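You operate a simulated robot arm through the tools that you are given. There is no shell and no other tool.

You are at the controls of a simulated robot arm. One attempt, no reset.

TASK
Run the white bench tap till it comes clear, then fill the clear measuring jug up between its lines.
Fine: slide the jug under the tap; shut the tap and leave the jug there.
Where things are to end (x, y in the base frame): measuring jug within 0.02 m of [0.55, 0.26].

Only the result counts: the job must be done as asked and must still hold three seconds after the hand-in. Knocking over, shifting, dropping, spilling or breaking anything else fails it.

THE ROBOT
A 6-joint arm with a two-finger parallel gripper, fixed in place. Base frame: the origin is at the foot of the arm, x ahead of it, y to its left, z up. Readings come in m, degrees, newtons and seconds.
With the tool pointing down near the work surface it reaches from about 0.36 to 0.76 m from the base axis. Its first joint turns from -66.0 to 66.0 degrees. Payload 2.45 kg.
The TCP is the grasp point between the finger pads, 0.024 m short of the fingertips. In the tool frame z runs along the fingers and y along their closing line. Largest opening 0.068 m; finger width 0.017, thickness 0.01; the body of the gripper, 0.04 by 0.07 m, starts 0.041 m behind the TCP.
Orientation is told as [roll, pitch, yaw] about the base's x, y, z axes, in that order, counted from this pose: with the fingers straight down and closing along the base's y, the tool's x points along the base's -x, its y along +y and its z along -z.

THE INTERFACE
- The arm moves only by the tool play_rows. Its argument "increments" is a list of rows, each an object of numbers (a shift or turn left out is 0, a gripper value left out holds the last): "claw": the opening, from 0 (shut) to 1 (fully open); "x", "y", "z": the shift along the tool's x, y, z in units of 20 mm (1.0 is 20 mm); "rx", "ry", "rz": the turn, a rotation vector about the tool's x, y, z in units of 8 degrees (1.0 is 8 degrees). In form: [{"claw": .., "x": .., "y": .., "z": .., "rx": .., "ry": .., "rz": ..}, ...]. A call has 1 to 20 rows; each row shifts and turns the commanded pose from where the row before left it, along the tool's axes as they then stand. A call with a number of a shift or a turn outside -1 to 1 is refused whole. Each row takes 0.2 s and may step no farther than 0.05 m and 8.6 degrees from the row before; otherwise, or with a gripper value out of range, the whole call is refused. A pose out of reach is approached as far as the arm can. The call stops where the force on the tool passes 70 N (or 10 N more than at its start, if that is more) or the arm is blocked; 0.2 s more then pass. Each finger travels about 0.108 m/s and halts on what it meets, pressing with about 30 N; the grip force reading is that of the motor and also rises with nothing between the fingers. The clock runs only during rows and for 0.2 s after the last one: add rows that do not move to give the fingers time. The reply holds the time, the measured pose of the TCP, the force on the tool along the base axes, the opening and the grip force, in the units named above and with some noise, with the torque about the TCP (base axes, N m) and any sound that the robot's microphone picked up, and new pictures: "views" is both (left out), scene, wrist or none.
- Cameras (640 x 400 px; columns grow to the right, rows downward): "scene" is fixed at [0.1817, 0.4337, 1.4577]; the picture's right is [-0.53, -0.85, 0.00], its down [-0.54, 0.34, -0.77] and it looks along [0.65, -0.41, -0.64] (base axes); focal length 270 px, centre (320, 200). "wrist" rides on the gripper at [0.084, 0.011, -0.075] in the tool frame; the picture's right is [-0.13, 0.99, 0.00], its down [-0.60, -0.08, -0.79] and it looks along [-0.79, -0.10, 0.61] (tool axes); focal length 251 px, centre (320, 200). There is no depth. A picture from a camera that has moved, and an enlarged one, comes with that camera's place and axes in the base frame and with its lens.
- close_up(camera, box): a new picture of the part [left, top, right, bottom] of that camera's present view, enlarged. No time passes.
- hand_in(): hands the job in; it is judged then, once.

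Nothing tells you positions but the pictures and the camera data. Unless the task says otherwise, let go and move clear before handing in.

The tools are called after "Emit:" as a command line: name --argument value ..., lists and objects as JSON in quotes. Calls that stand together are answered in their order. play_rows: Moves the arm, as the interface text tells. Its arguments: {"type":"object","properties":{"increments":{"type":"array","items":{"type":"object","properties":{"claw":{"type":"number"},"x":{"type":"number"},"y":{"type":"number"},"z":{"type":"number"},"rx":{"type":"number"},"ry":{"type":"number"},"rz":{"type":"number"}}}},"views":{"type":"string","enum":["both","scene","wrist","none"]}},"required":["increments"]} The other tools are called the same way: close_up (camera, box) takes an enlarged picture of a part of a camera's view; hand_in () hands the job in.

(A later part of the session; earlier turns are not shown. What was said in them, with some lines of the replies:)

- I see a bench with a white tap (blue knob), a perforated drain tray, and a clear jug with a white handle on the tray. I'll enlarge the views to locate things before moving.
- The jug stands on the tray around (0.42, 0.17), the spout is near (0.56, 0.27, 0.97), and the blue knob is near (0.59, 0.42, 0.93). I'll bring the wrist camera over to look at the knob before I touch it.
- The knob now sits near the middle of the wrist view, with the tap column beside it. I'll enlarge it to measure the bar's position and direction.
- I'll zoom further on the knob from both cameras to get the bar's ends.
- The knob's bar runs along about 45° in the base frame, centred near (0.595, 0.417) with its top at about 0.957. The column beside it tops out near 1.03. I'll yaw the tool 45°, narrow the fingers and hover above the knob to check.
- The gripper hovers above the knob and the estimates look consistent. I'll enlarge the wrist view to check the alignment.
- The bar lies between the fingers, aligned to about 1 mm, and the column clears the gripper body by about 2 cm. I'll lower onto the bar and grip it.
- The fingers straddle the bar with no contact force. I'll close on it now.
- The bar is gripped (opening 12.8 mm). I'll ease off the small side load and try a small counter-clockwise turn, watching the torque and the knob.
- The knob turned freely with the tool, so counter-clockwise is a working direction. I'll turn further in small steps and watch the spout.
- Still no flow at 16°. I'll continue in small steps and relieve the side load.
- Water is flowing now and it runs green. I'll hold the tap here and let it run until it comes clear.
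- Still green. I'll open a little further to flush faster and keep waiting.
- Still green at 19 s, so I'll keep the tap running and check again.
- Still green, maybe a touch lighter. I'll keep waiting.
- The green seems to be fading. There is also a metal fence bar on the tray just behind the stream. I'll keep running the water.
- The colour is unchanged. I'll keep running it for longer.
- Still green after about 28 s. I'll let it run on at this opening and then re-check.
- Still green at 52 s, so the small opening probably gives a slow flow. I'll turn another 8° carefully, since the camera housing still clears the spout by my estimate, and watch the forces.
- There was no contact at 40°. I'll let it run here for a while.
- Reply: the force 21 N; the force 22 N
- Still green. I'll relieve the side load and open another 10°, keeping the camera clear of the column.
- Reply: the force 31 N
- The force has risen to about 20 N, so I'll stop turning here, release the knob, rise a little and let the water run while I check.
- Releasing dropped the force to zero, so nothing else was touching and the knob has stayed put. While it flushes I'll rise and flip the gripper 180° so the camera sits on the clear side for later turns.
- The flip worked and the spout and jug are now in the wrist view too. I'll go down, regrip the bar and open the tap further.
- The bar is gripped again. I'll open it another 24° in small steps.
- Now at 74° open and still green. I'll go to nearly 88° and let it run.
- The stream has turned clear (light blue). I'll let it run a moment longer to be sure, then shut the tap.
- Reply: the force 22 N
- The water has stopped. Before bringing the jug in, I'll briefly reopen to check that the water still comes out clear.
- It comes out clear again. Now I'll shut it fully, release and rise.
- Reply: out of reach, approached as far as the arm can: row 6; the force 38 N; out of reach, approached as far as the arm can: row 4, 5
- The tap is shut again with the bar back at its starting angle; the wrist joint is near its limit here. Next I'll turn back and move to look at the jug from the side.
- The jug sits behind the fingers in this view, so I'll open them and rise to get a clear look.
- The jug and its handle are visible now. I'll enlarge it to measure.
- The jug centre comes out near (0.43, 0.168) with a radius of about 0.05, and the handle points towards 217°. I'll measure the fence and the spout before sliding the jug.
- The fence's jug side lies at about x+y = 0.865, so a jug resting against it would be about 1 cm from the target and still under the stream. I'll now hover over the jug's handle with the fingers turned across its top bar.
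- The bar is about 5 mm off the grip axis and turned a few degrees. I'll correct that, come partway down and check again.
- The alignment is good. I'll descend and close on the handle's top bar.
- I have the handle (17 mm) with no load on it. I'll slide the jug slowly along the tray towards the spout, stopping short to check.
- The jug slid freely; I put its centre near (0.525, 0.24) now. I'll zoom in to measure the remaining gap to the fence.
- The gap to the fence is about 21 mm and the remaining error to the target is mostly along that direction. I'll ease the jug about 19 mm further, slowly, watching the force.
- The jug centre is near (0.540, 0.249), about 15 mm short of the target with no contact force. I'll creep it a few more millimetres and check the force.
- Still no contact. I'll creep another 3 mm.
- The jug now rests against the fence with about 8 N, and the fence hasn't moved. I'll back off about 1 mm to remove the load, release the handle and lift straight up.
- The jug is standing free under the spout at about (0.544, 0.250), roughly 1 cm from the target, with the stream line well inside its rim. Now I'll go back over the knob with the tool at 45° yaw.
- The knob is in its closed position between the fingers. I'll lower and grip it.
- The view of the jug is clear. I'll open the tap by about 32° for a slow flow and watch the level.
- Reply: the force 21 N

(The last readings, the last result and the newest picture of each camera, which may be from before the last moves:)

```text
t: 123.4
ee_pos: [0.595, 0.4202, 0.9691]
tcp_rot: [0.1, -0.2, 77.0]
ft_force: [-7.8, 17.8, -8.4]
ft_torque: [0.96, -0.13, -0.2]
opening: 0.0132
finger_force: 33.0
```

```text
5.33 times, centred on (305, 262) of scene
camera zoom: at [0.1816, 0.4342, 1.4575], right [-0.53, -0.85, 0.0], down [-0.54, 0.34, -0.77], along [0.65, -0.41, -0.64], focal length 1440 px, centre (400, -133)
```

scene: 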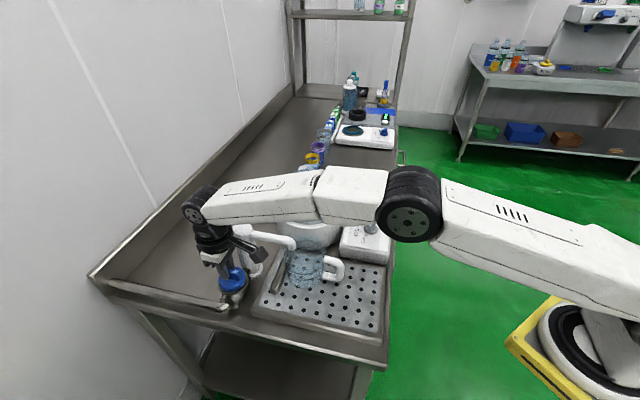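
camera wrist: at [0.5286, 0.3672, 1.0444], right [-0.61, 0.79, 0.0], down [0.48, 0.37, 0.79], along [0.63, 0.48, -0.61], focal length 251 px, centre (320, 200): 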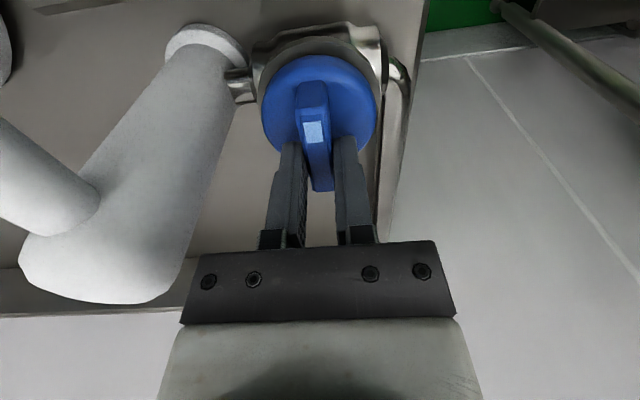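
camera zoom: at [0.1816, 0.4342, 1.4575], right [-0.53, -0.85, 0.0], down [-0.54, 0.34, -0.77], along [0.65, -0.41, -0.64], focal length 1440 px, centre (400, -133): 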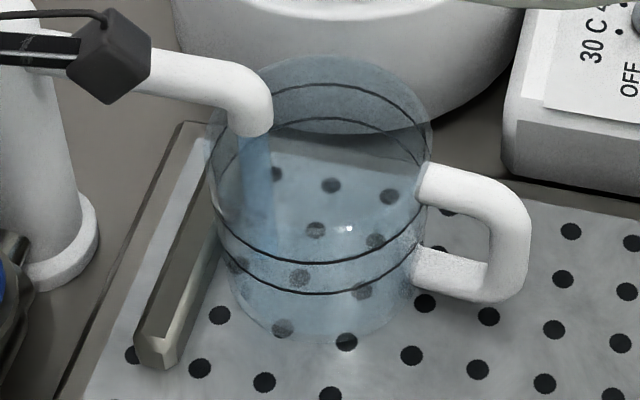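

Clear water is falling into the jug. I'll wait in short steps and track the level.

Emit:
play_rows --increments '[{}, {}, {}, {}, {}, {}, {}, {}, {}, {}]' --views "none"

Emit:
close_up --camera "scene" --box '[260, 225, 350, 300]'

```text
t: 125.6
ee_pos: [0.5945, 0.4198, 0.9678]
tcp_rot: [0.1, 0.0, 77.0]
ft_force: [-8.7, 16.7, -9.9]
ft_torque: [0.49, 0.05, -0.18]
opening: 0.0128
finger_force: 32.8
```

```text
5.33 times, centred on (305, 262) of scene
camera zoom: at [0.1816, 0.4343, 1.4575], right [-0.53, -0.85, 0.0], down [-0.54, 0.34, -0.77], along [0.65, -0.41, -0.64], focal length 1440 px, centre (400, -133)
```

zoom: 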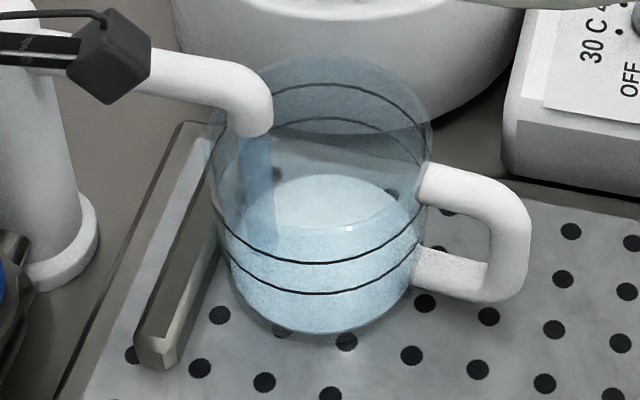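

The level is just a few millimetres so far, so the flow is pleasantly slow. I'll keep filling and check often.

Emit:
play_rows --increments '[{}, {}, {}, {}, {}, {}, {}, {}, {}, {}, {}, {}, {}, {}, {}, {}, {}, {}, {}, {}]' --views "none"

Emit:
close_up --camera "scene" --box '[260, 225, 350, 300]'

```text
t: 129.8
ee_pos: [0.5939, 0.4203, 0.9692]
tcp_rot: [0.0, -0.1, 77.0]
ft_force: [-11.7, 14.6, -12.2]
ft_torque: [0.19, 0.14, -0.19]
opening: 0.0128
finger_force: 33.0
```

```text
5.33 times, centred on (305, 262) of scene
camera zoom: at [0.1816, 0.4342, 1.4575], right [-0.53, -0.85, 0.0], down [-0.54, 0.34, -0.77], along [0.65, -0.41, -0.64], focal length 1440 px, centre (400, -133)
```

zoom: 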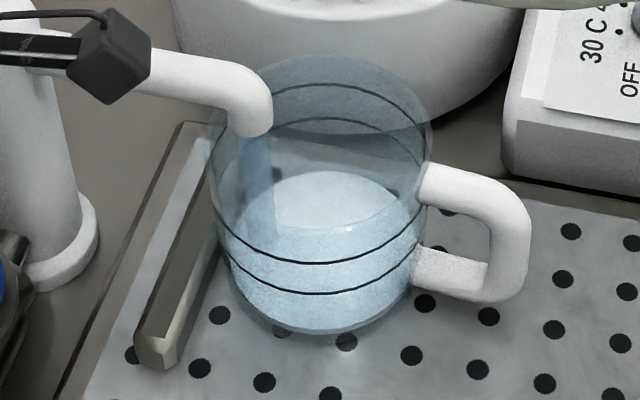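

The level rises slowly, around 1 mm/s, and needs roughly 40 mm more. I'll continue with longer waits.

Emit:
play_rows --increments '[{}, {}, {}, {}, {}, {}, {}, {}, {}, {}, {}, {}, {}, {}, {}, {}, {}, {}, {}, {}]' --views "none"

Emit:
play_rows --increments '[{}, {}, {}, {}, {}, {}, {}, {}, {}, {}, {}, {}, {}, {}, {}, {}, {}, {}, {}, {}]' --views "none"

Emit:
close_up --camera "scene" --box '[260, 225, 350, 300]'

```text
t: 134.0
ee_pos: [0.5936, 0.4207, 0.9692]
tcp_rot: [0.0, 0.0, 77.0]
ft_force: [-13.3, 13.4, -12.8]
ft_torque: [0.18, 0.21, -0.19]
opening: 0.013
finger_force: 33.3
```

```text
t: 138.2
ee_pos: [0.5937, 0.4192, 0.9688]
tcp_rot: [0.0, 0.0, 77.0]
ft_force: [-13.9, 12.5, -11.9]
ft_torque: [0.14, 0.16, -0.17]
opening: 0.0128
finger_force: 33.3
```

```text
5.33 times, centred on (305, 262) of scene
camera zoom: at [0.1815, 0.4342, 1.4575], right [-0.53, -0.85, 0.0], down [-0.54, 0.34, -0.77], along [0.65, -0.41, -0.64], focal length 1440 px, centre (400, -133)
```

zoom: 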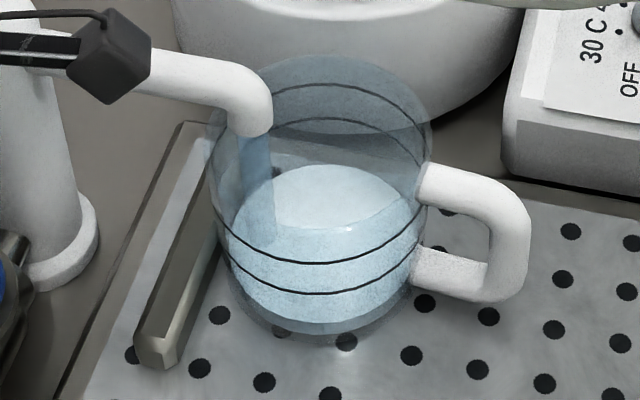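

The level rises only about 0.5 mm/s, so I'll open another 12° to speed it up.

Emit:
play_rows --increments '[{"y": 0.05, "rz": -0.5}, {"rz": -0.5}, {"rz": -0.5}, {}, {}, {}, {}, {}, {}, {}, {}, {}, {}]' --views "none"

Emit:
close_up --camera "scene" --box '[260, 225, 350, 300]'

Emit:
play_rows --increments '[{}, {}, {}, {}, {}, {}, {}, {}, {}, {}, {}, {}, {}, {}, {}, {}, {}, {}, {}, {}]' --views "none"

Emit:
close_up --camera "scene" --box '[260, 225, 350, 300]'

```text
t: 141.0
ee_pos: [0.5938, 0.4201, 0.9688]
tcp_rot: [0.0, 0.1, 88.9]
ft_force: [-22.6, 2.9, -6.1]
ft_torque: [-0.04, 0.34, -0.09]
opening: 0.0131
finger_force: 33.0
```

```text
5.33 times, centred on (305, 262) of scene
camera zoom: at [0.1811, 0.4338, 1.4577], right [-0.53, -0.85, 0.0], down [-0.54, 0.34, -0.77], along [0.66, -0.41, -0.64], focal length 1440 px, centre (400, -133)
```

zoom: 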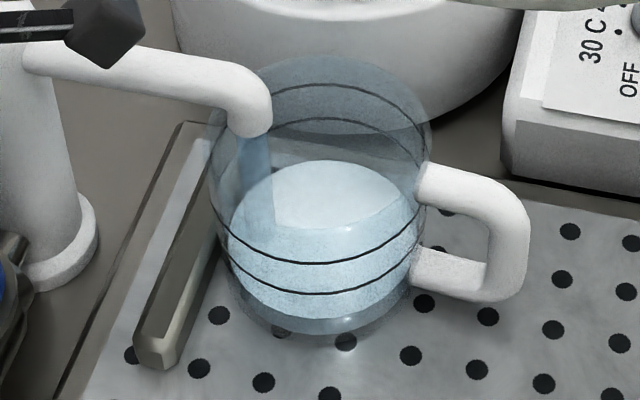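

```text
t: 145.2
ee_pos: [0.5932, 0.4203, 0.9689]
tcp_rot: [0.0, 0.0, 89.0]
ft_force: [-23.4, 2.7, -6.6]
ft_torque: [0.07, 0.35, -0.14]
opening: 0.0128
finger_force: 33.1
```

```text
5.33 times, centred on (305, 262) of scene
camera zoom: at [0.1811, 0.4338, 1.4577], right [-0.53, -0.85, 0.0], down [-0.54, 0.34, -0.77], along [0.66, -0.41, -0.64], focal length 1440 px, centre (400, -133)
```

zoom: 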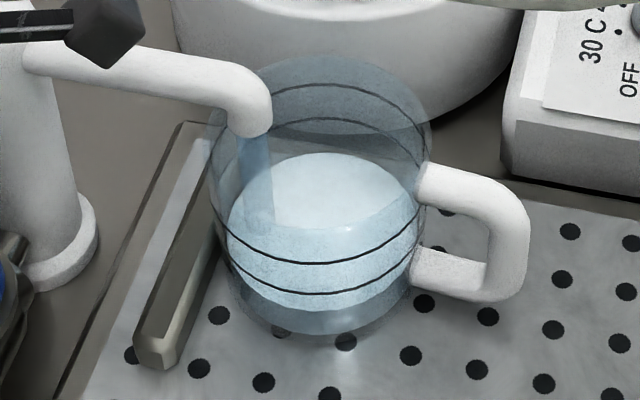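

The level is about 18 mm and rising roughly 1.2 mm/s; the lines sit near 34 and 58 mm. I'll keep going.

Emit:
play_rows --increments '[{}, {}, {}, {}, {}, {}, {}, {}, {}, {}, {}, {}, {}, {}, {}, {}, {}, {}, {}, {}]' --views "none"

Emit:
play_rows --increments '[{}, {}, {}, {}, {}, {}, {}, {}, {}, {}, {}, {}, {}, {}, {}, {}, {}, {}, {}, {}]' --views "none"

Emit:
close_up --camera "scene" --box '[260, 225, 350, 300]'

```text
t: 149.4
ee_pos: [0.5937, 0.4189, 0.9691]
tcp_rot: [0.0, -0.1, 88.9]
ft_force: [-23.8, 2.0, -4.4]
ft_torque: [0.06, 0.36, -0.11]
opening: 0.0128
finger_force: 32.7
```

```text
t: 153.6
ee_pos: [0.5929, 0.4198, 0.969]
tcp_rot: [0.0, 0.0, 88.9]
ft_force: [-23.6, 2.4, -4.6]
ft_torque: [0.05, 0.35, -0.11]
opening: 0.013
finger_force: 33.0
```

```text
5.33 times, centred on (305, 262) of scene
camera zoom: at [0.1811, 0.4338, 1.4577], right [-0.53, -0.85, 0.0], down [-0.54, 0.34, -0.77], along [0.66, -0.41, -0.64], focal length 1440 px, centre (400, -133)
```

zoom: 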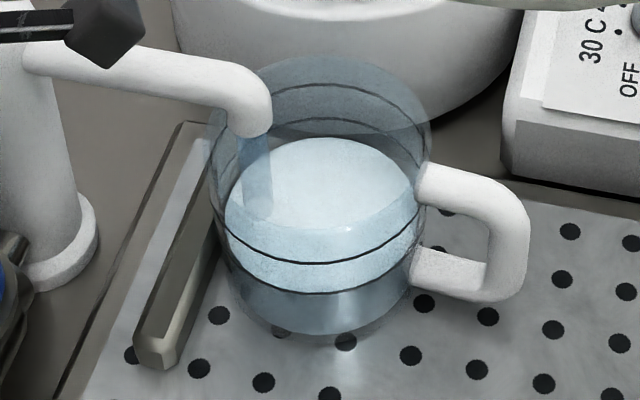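

The level is at about 29 mm, near the lower line. I'll run about 8 s more and check.

Emit:
play_rows --increments '[{}, {}, {}, {}, {}, {}, {}, {}, {}, {}, {}, {}, {}, {}, {}, {}, {}, {}, {}, {}]' --views "none"

Emit:
play_rows --increments '[{}, {}, {}, {}, {}, {}, {}, {}, {}, {}, {}, {}, {}, {}, {}, {}, {}]' --views "none"

Emit:
close_up --camera "scene" --box '[260, 225, 350, 300]'

```text
t: 157.8
ee_pos: [0.5935, 0.4205, 0.9687]
tcp_rot: [0.0, 0.0, 89.0]
ft_force: [-25.0, 2.0, -4.7]
ft_torque: [0.07, 0.35, -0.12]
opening: 0.0127
finger_force: 33.3
```

```text
t: 161.4
ee_pos: [0.5916, 0.421, 0.9688]
tcp_rot: [0.1, 0.0, 88.9]
ft_force: [-24.4, 1.6, -4.9]
ft_torque: [0.05, 0.39, -0.11]
opening: 0.0129
finger_force: 32.8
```

```text
5.33 times, centred on (305, 262) of scene
camera zoom: at [0.1811, 0.4338, 1.4577], right [-0.53, -0.85, 0.0], down [-0.54, 0.34, -0.77], along [0.66, -0.41, -0.64], focal length 1440 px, centre (400, -133)
```

zoom: 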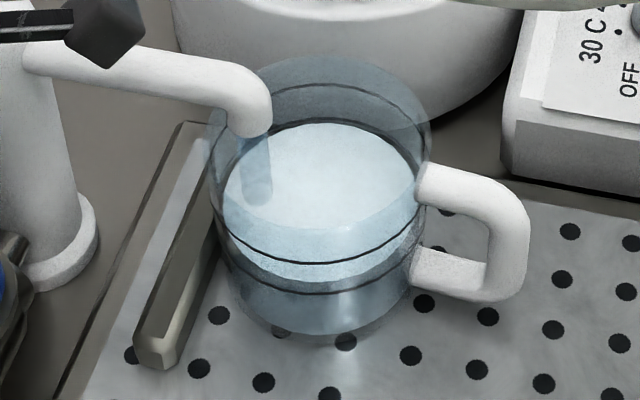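

The water surface is now just above the lower line. I'll run about 4 s more, then check before shutting.

Emit:
play_rows --increments '[{}, {}, {}, {}, {}, {}, {}, {}, {}, {}, {}, {}, {}, {}, {}, {}, {}, {}, {}, {}]' --views "none"

Emit:
close_up --camera "scene" --box '[260, 225, 350, 300]'

```text
t: 165.6
ee_pos: [0.5927, 0.4186, 0.9681]
tcp_rot: [0.1, 0.0, 88.9]
ft_force: [-23.6, 3.0, -4.0]
ft_torque: [0.05, 0.37, -0.13]
opening: 0.0129
finger_force: 33.0
```

```text
5.33 times, centred on (305, 262) of scene
camera zoom: at [0.1811, 0.4338, 1.4577], right [-0.53, -0.85, 0.0], down [-0.54, 0.34, -0.77], along [0.66, -0.41, -0.64], focal length 1440 px, centre (400, -133)
```

zoom: 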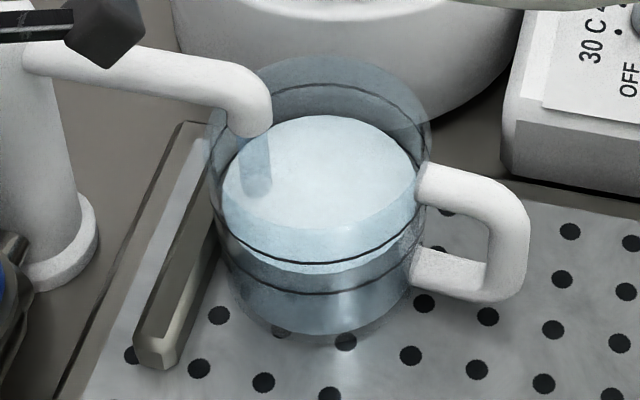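

The level is about a third of the way up the band. I'll run another second and a half, then turn the knob back to shut.

Emit:
play_rows --increments '[{}, {}, {}, {}, {}, {}, {}, {"rz": 0.7}, {"rz": 0.7}, {"rz": 0.7}, {"rz": 0.7}, {"rz": 0.7}, {"rz": 0.7}, {"rz": 0.7}, {"rz": 0.55}, {}]' --views "both"

Emit:
close_up --camera "scene" --box '[260, 225, 350, 300]'

```text
t: 169.0
ee_pos: [0.5953, 0.4181, 0.9681]
tcp_rot: [-0.1, -0.2, 45.2]
ft_force: [11.5, 6.9, -10.6]
ft_torque: [0.39, -0.3, -0.01]
opening: 0.0131
finger_force: 33.3
camera wrist: at [0.5281, 0.3669, 1.0445], right [-0.61, 0.79, 0.0], down [0.48, 0.37, 0.8], along [0.63, 0.49, -0.61], focal length 251 px, centre (320, 200)
```

scene: 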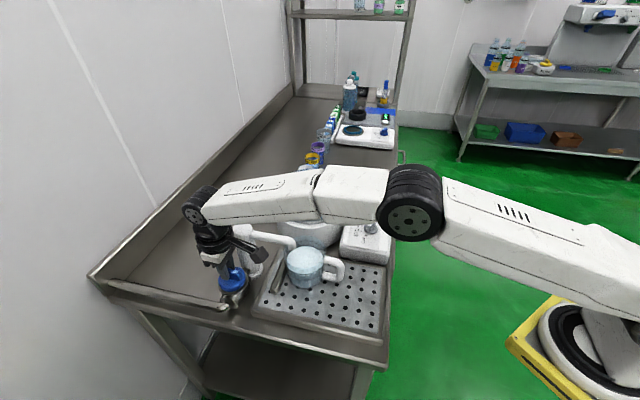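
wrist: 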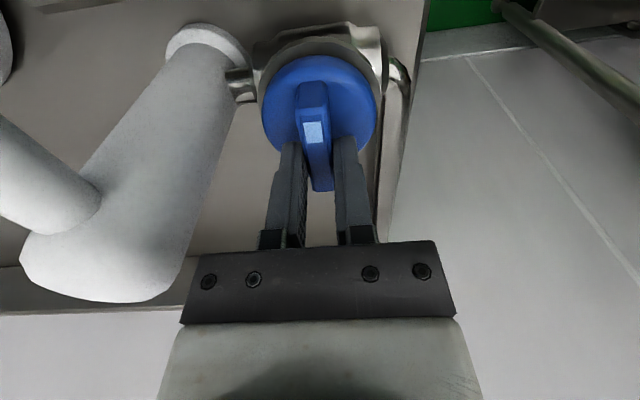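

```text
5.33 times, centred on (305, 262) of scene
camera zoom: at [0.1822, 0.434, 1.4575], right [-0.53, -0.85, 0.0], down [-0.54, 0.34, -0.77], along [0.65, -0.41, -0.64], focal length 1440 px, centre (400, -133)
```

zoom: 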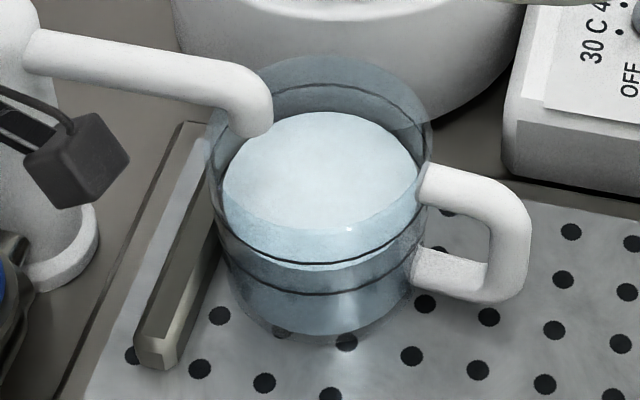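

The tap is shut, the stream has stopped, and the level sits about mid-band. I'll release the knob and rise clear.

Emit:
play_rows --increments '[{"claw": 0.6}, {"claw": 0.6}, {}, {"z": -0.5}, {"z": -0.8}, {"z": -1}, {"z": -1}, {"z": -1}, {"z": -1}, {"z": -1}, {}]' --views "both"

Emit:
close_up --camera "scene" --box '[200, 200, 430, 344]'

Emit:
close_up --camera "scene" --box '[280, 235, 350, 295]'

```text
t: 171.4
ee_pos: [0.5935, 0.4195, 1.0946]
tcp_rot: [0.0, -0.1, 45.3]
ft_force: [0.0, -0.4, -0.2]
ft_torque: [-0.01, 0.01, 0.0]
opening: 0.0409
finger_force: 0.1
camera wrist: at [0.5262, 0.3678, 1.1702], right [-0.61, 0.79, 0.0], down [0.48, 0.37, 0.79], along [0.63, 0.49, -0.61], focal length 251 px, centre (320, 200)
```

scene: 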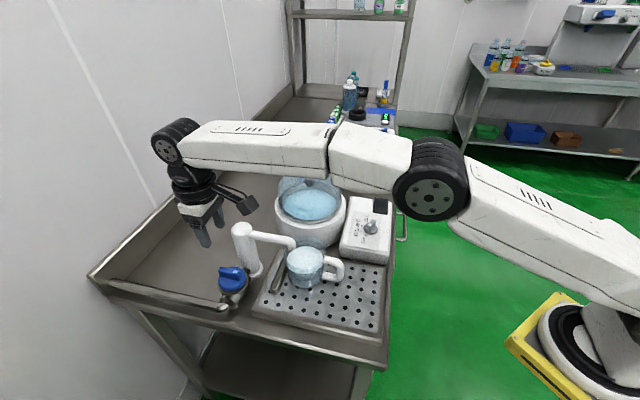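
wrist: 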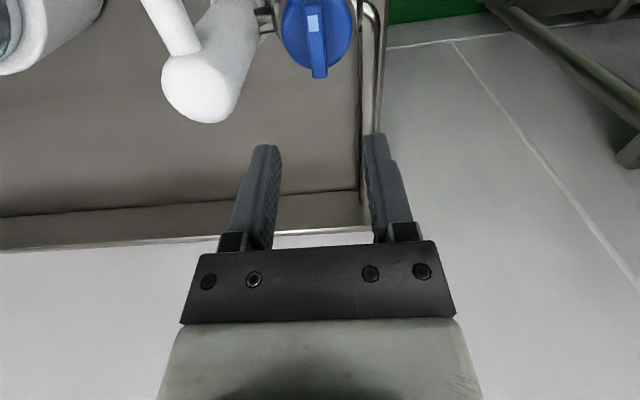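

```text
2.78 times, centred on (315, 272) of scene
camera zoom: at [0.1817, 0.4337, 1.4577], right [-0.53, -0.85, 0.0], down [-0.54, 0.34, -0.77], along [0.65, -0.41, -0.64], focal length 750 px, centre (334, 0)
```

zoom: 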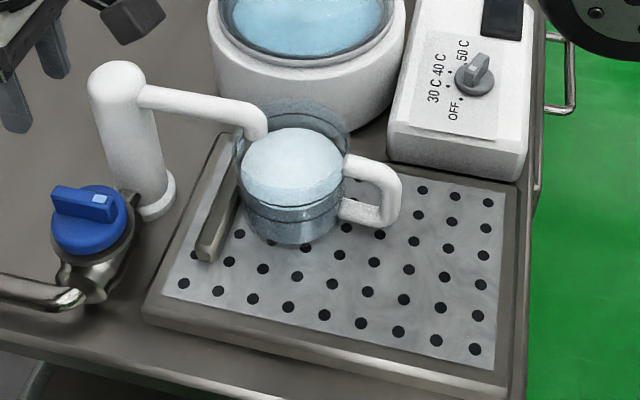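

```text
6.67 times, centred on (315, 265) of scene
camera zoom: at [0.1817, 0.4337, 1.4577], right [-0.53, -0.85, 0.0], down [-0.54, 0.34, -0.77], along [0.65, -0.41, -0.64], focal length 1799 px, centre (353, -233)
```

zoom: 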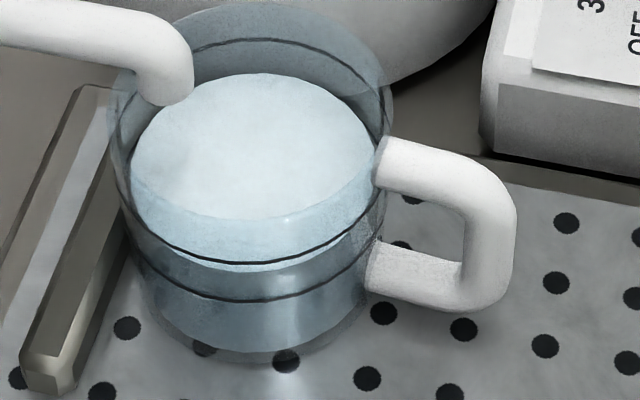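

The knob is back at its closed angle, the jug is filled to roughly 40% of the way between the lines, and nothing is dripping. I'll check from another viewpoint with the wrist camera while moving clear.

Emit:
play_rows --increments '[{"z": -1}, {"z": -1}, {"rz": 0.94}, {"rz": 0.94}, {"rz": 0.94}, {"rz": 0.94}, {"rz": 0.94}, {"rz": 0.94}, {"rz": 0.94}, {"rz": 0.94}, {"rz": 0.94}, {"rz": 0.94}, {"rz": 0.94}, {"rz": 0.94}]' --views "none"

Emit:
play_rows --increments '[{"x": 0.3, "y": -1}, {"x": 0.3, "y": -1}, {"x": 0.3, "y": -1}, {"x": 0.3, "y": -1}, {"x": 0.3, "y": -1}, {"x": 0.3, "y": -1}, {"x": 0.3, "y": -1}, {}]' --views "both"

Emit:
close_up --camera "wrist" --box '[220, 60, 420, 200]'

```text
t: 174.4
ee_pos: [0.5934, 0.4192, 1.1355]
tcp_rot: [0.1, 0.0, -45.1]
ft_force: [0.3, 0.4, 1.0]
ft_torque: [-0.03, 0.02, 0.0]
opening: 0.0408
finger_force: 0.1
```

```text
t: 176.2
ee_pos: [0.4646, 0.3496, 1.1338]
tcp_rot: [0.1, 0.0, -44.9]
ft_force: [1.1, 0.6, 0.1]
ft_torque: [0.02, 0.03, 0.01]
opening: 0.0408
finger_force: 0.0
camera wrist: at [0.4126, 0.4174, 1.2089], right [0.79, 0.61, 0.0], down [0.37, -0.48, 0.79], along [0.48, -0.63, -0.61], focal length 251 px, centre (320, 200)
```

scene: 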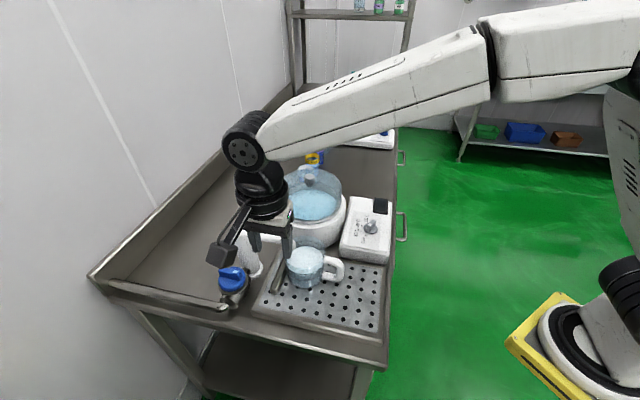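
wrist: 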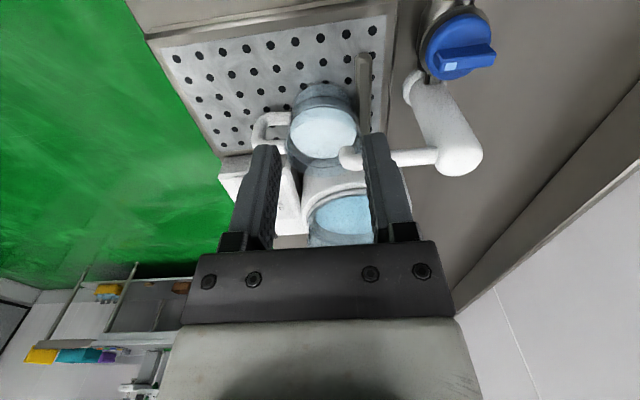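

```text
2.86 times, centred on (320, 130) of wrist
camera zoom: at [0.4126, 0.4174, 1.2089], right [0.79, 0.61, 0.0], down [0.37, -0.48, 0.79], along [0.48, -0.63, -0.61], focal length 718 px, centre (320, 400)
```

zoom: 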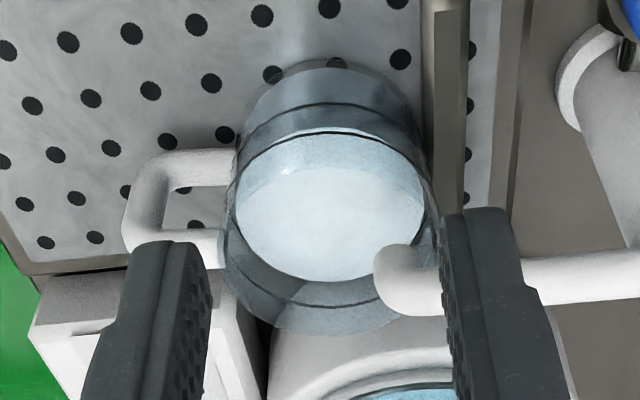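

I'll enlarge the jug here to compare the water surface with the two lines.

Emit:
close_up --camera "wrist" --box '[282, 75, 372, 170]'

```text
4.21 times, centred on (327, 122) of wrist
camera zoom: at [0.4126, 0.4174, 1.2089], right [0.79, 0.61, 0.0], down [0.37, -0.48, 0.79], along [0.48, -0.63, -0.61], focal length 1059 px, centre (290, 526)
```

zoom: 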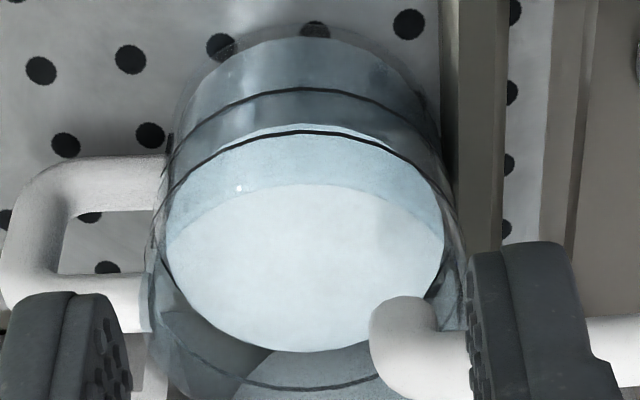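

Both views agree that the water is about 40% of the way from the lower to the upper line. I'll rise well clear and take a final look before handing in.

Emit:
play_rows --increments '[{"z": -1}, {"z": -1}, {"z": -1}, {"z": -1}, {"z": -1}, {"z": -1, "y": -0.8}, {"y": -0.8, "x": 0.3}, {"y": -0.8, "x": 0.3}, {"y": -0.8, "x": 0.3}, {}, {}]' --views "both"

Emit:
close_up --camera "scene" --box '[200, 200, 430, 344]'

```text
t: 178.6
ee_pos: [0.4065, 0.3176, 1.2542]
tcp_rot: [0.1, 0.0, -44.8]
ft_force: [0.3, -0.4, -0.4]
ft_torque: [-0.03, 0.01, 0.01]
opening: 0.0408
finger_force: 0.0
camera wrist: at [0.3536, 0.3843, 1.3302], right [0.79, 0.61, 0.0], down [0.37, -0.48, 0.79], along [0.48, -0.63, -0.61], focal length 251 px, centre (320, 200)
```

scene: 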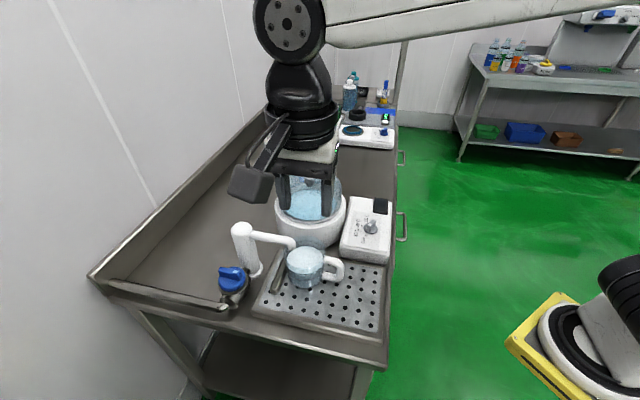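
wrist: 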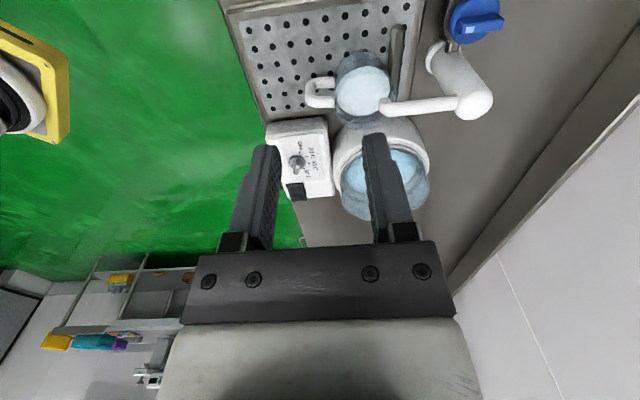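

```text
2.78 times, centred on (315, 272) of scene
camera zoom: at [0.1817, 0.4336, 1.4577], right [-0.53, -0.85, 0.0], down [-0.54, 0.34, -0.77], along [0.65, -0.41, -0.64], focal length 750 px, centre (334, 0)
```

zoom: 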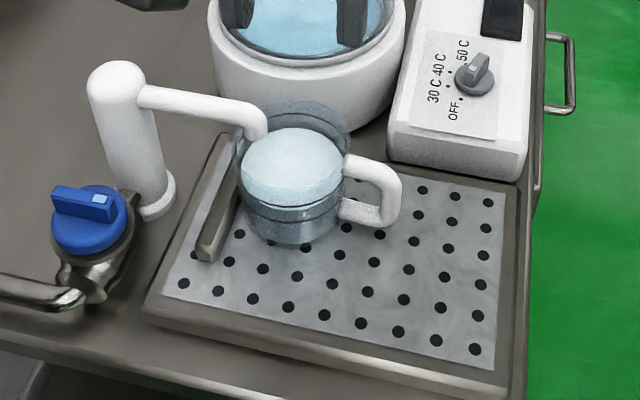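

The jug stands under the shut tap at about (0.546, 0.249), holding clear water between its lines. The arm is clear and nothing else appears to have moved, so I'm handing in.

Emit:
hand_in

```text
The job is handed in.
```

The job is handed in: I ran the tap until the water came clear, then filled the jug to between its lines. I don't have the judge's result.

- **Flushing:** the water ran green at first and turned clear after about 70 s, once the tap was almost fully open. I shut it, reopened it briefly to check it still ran clear, and shut it again before moving the jug.
- **Jug position:** I slid the jug by its handle to about (0.546, 0.249), roughly 12 mm from the target and inside the 20 mm limit. It briefly touched the metal bar on the tray with about 8 N. The bar did not move, and I backed off about 1 mm.
- **Fill level:** measured from both cameras, the water is about 40% of the way from the lower line to the upper one.
- **Finish:** the tap is shut with no drip and the knob is back at its starting angle. The gripper has let go and is well clear, and nothing else on the bench looks disturbed.
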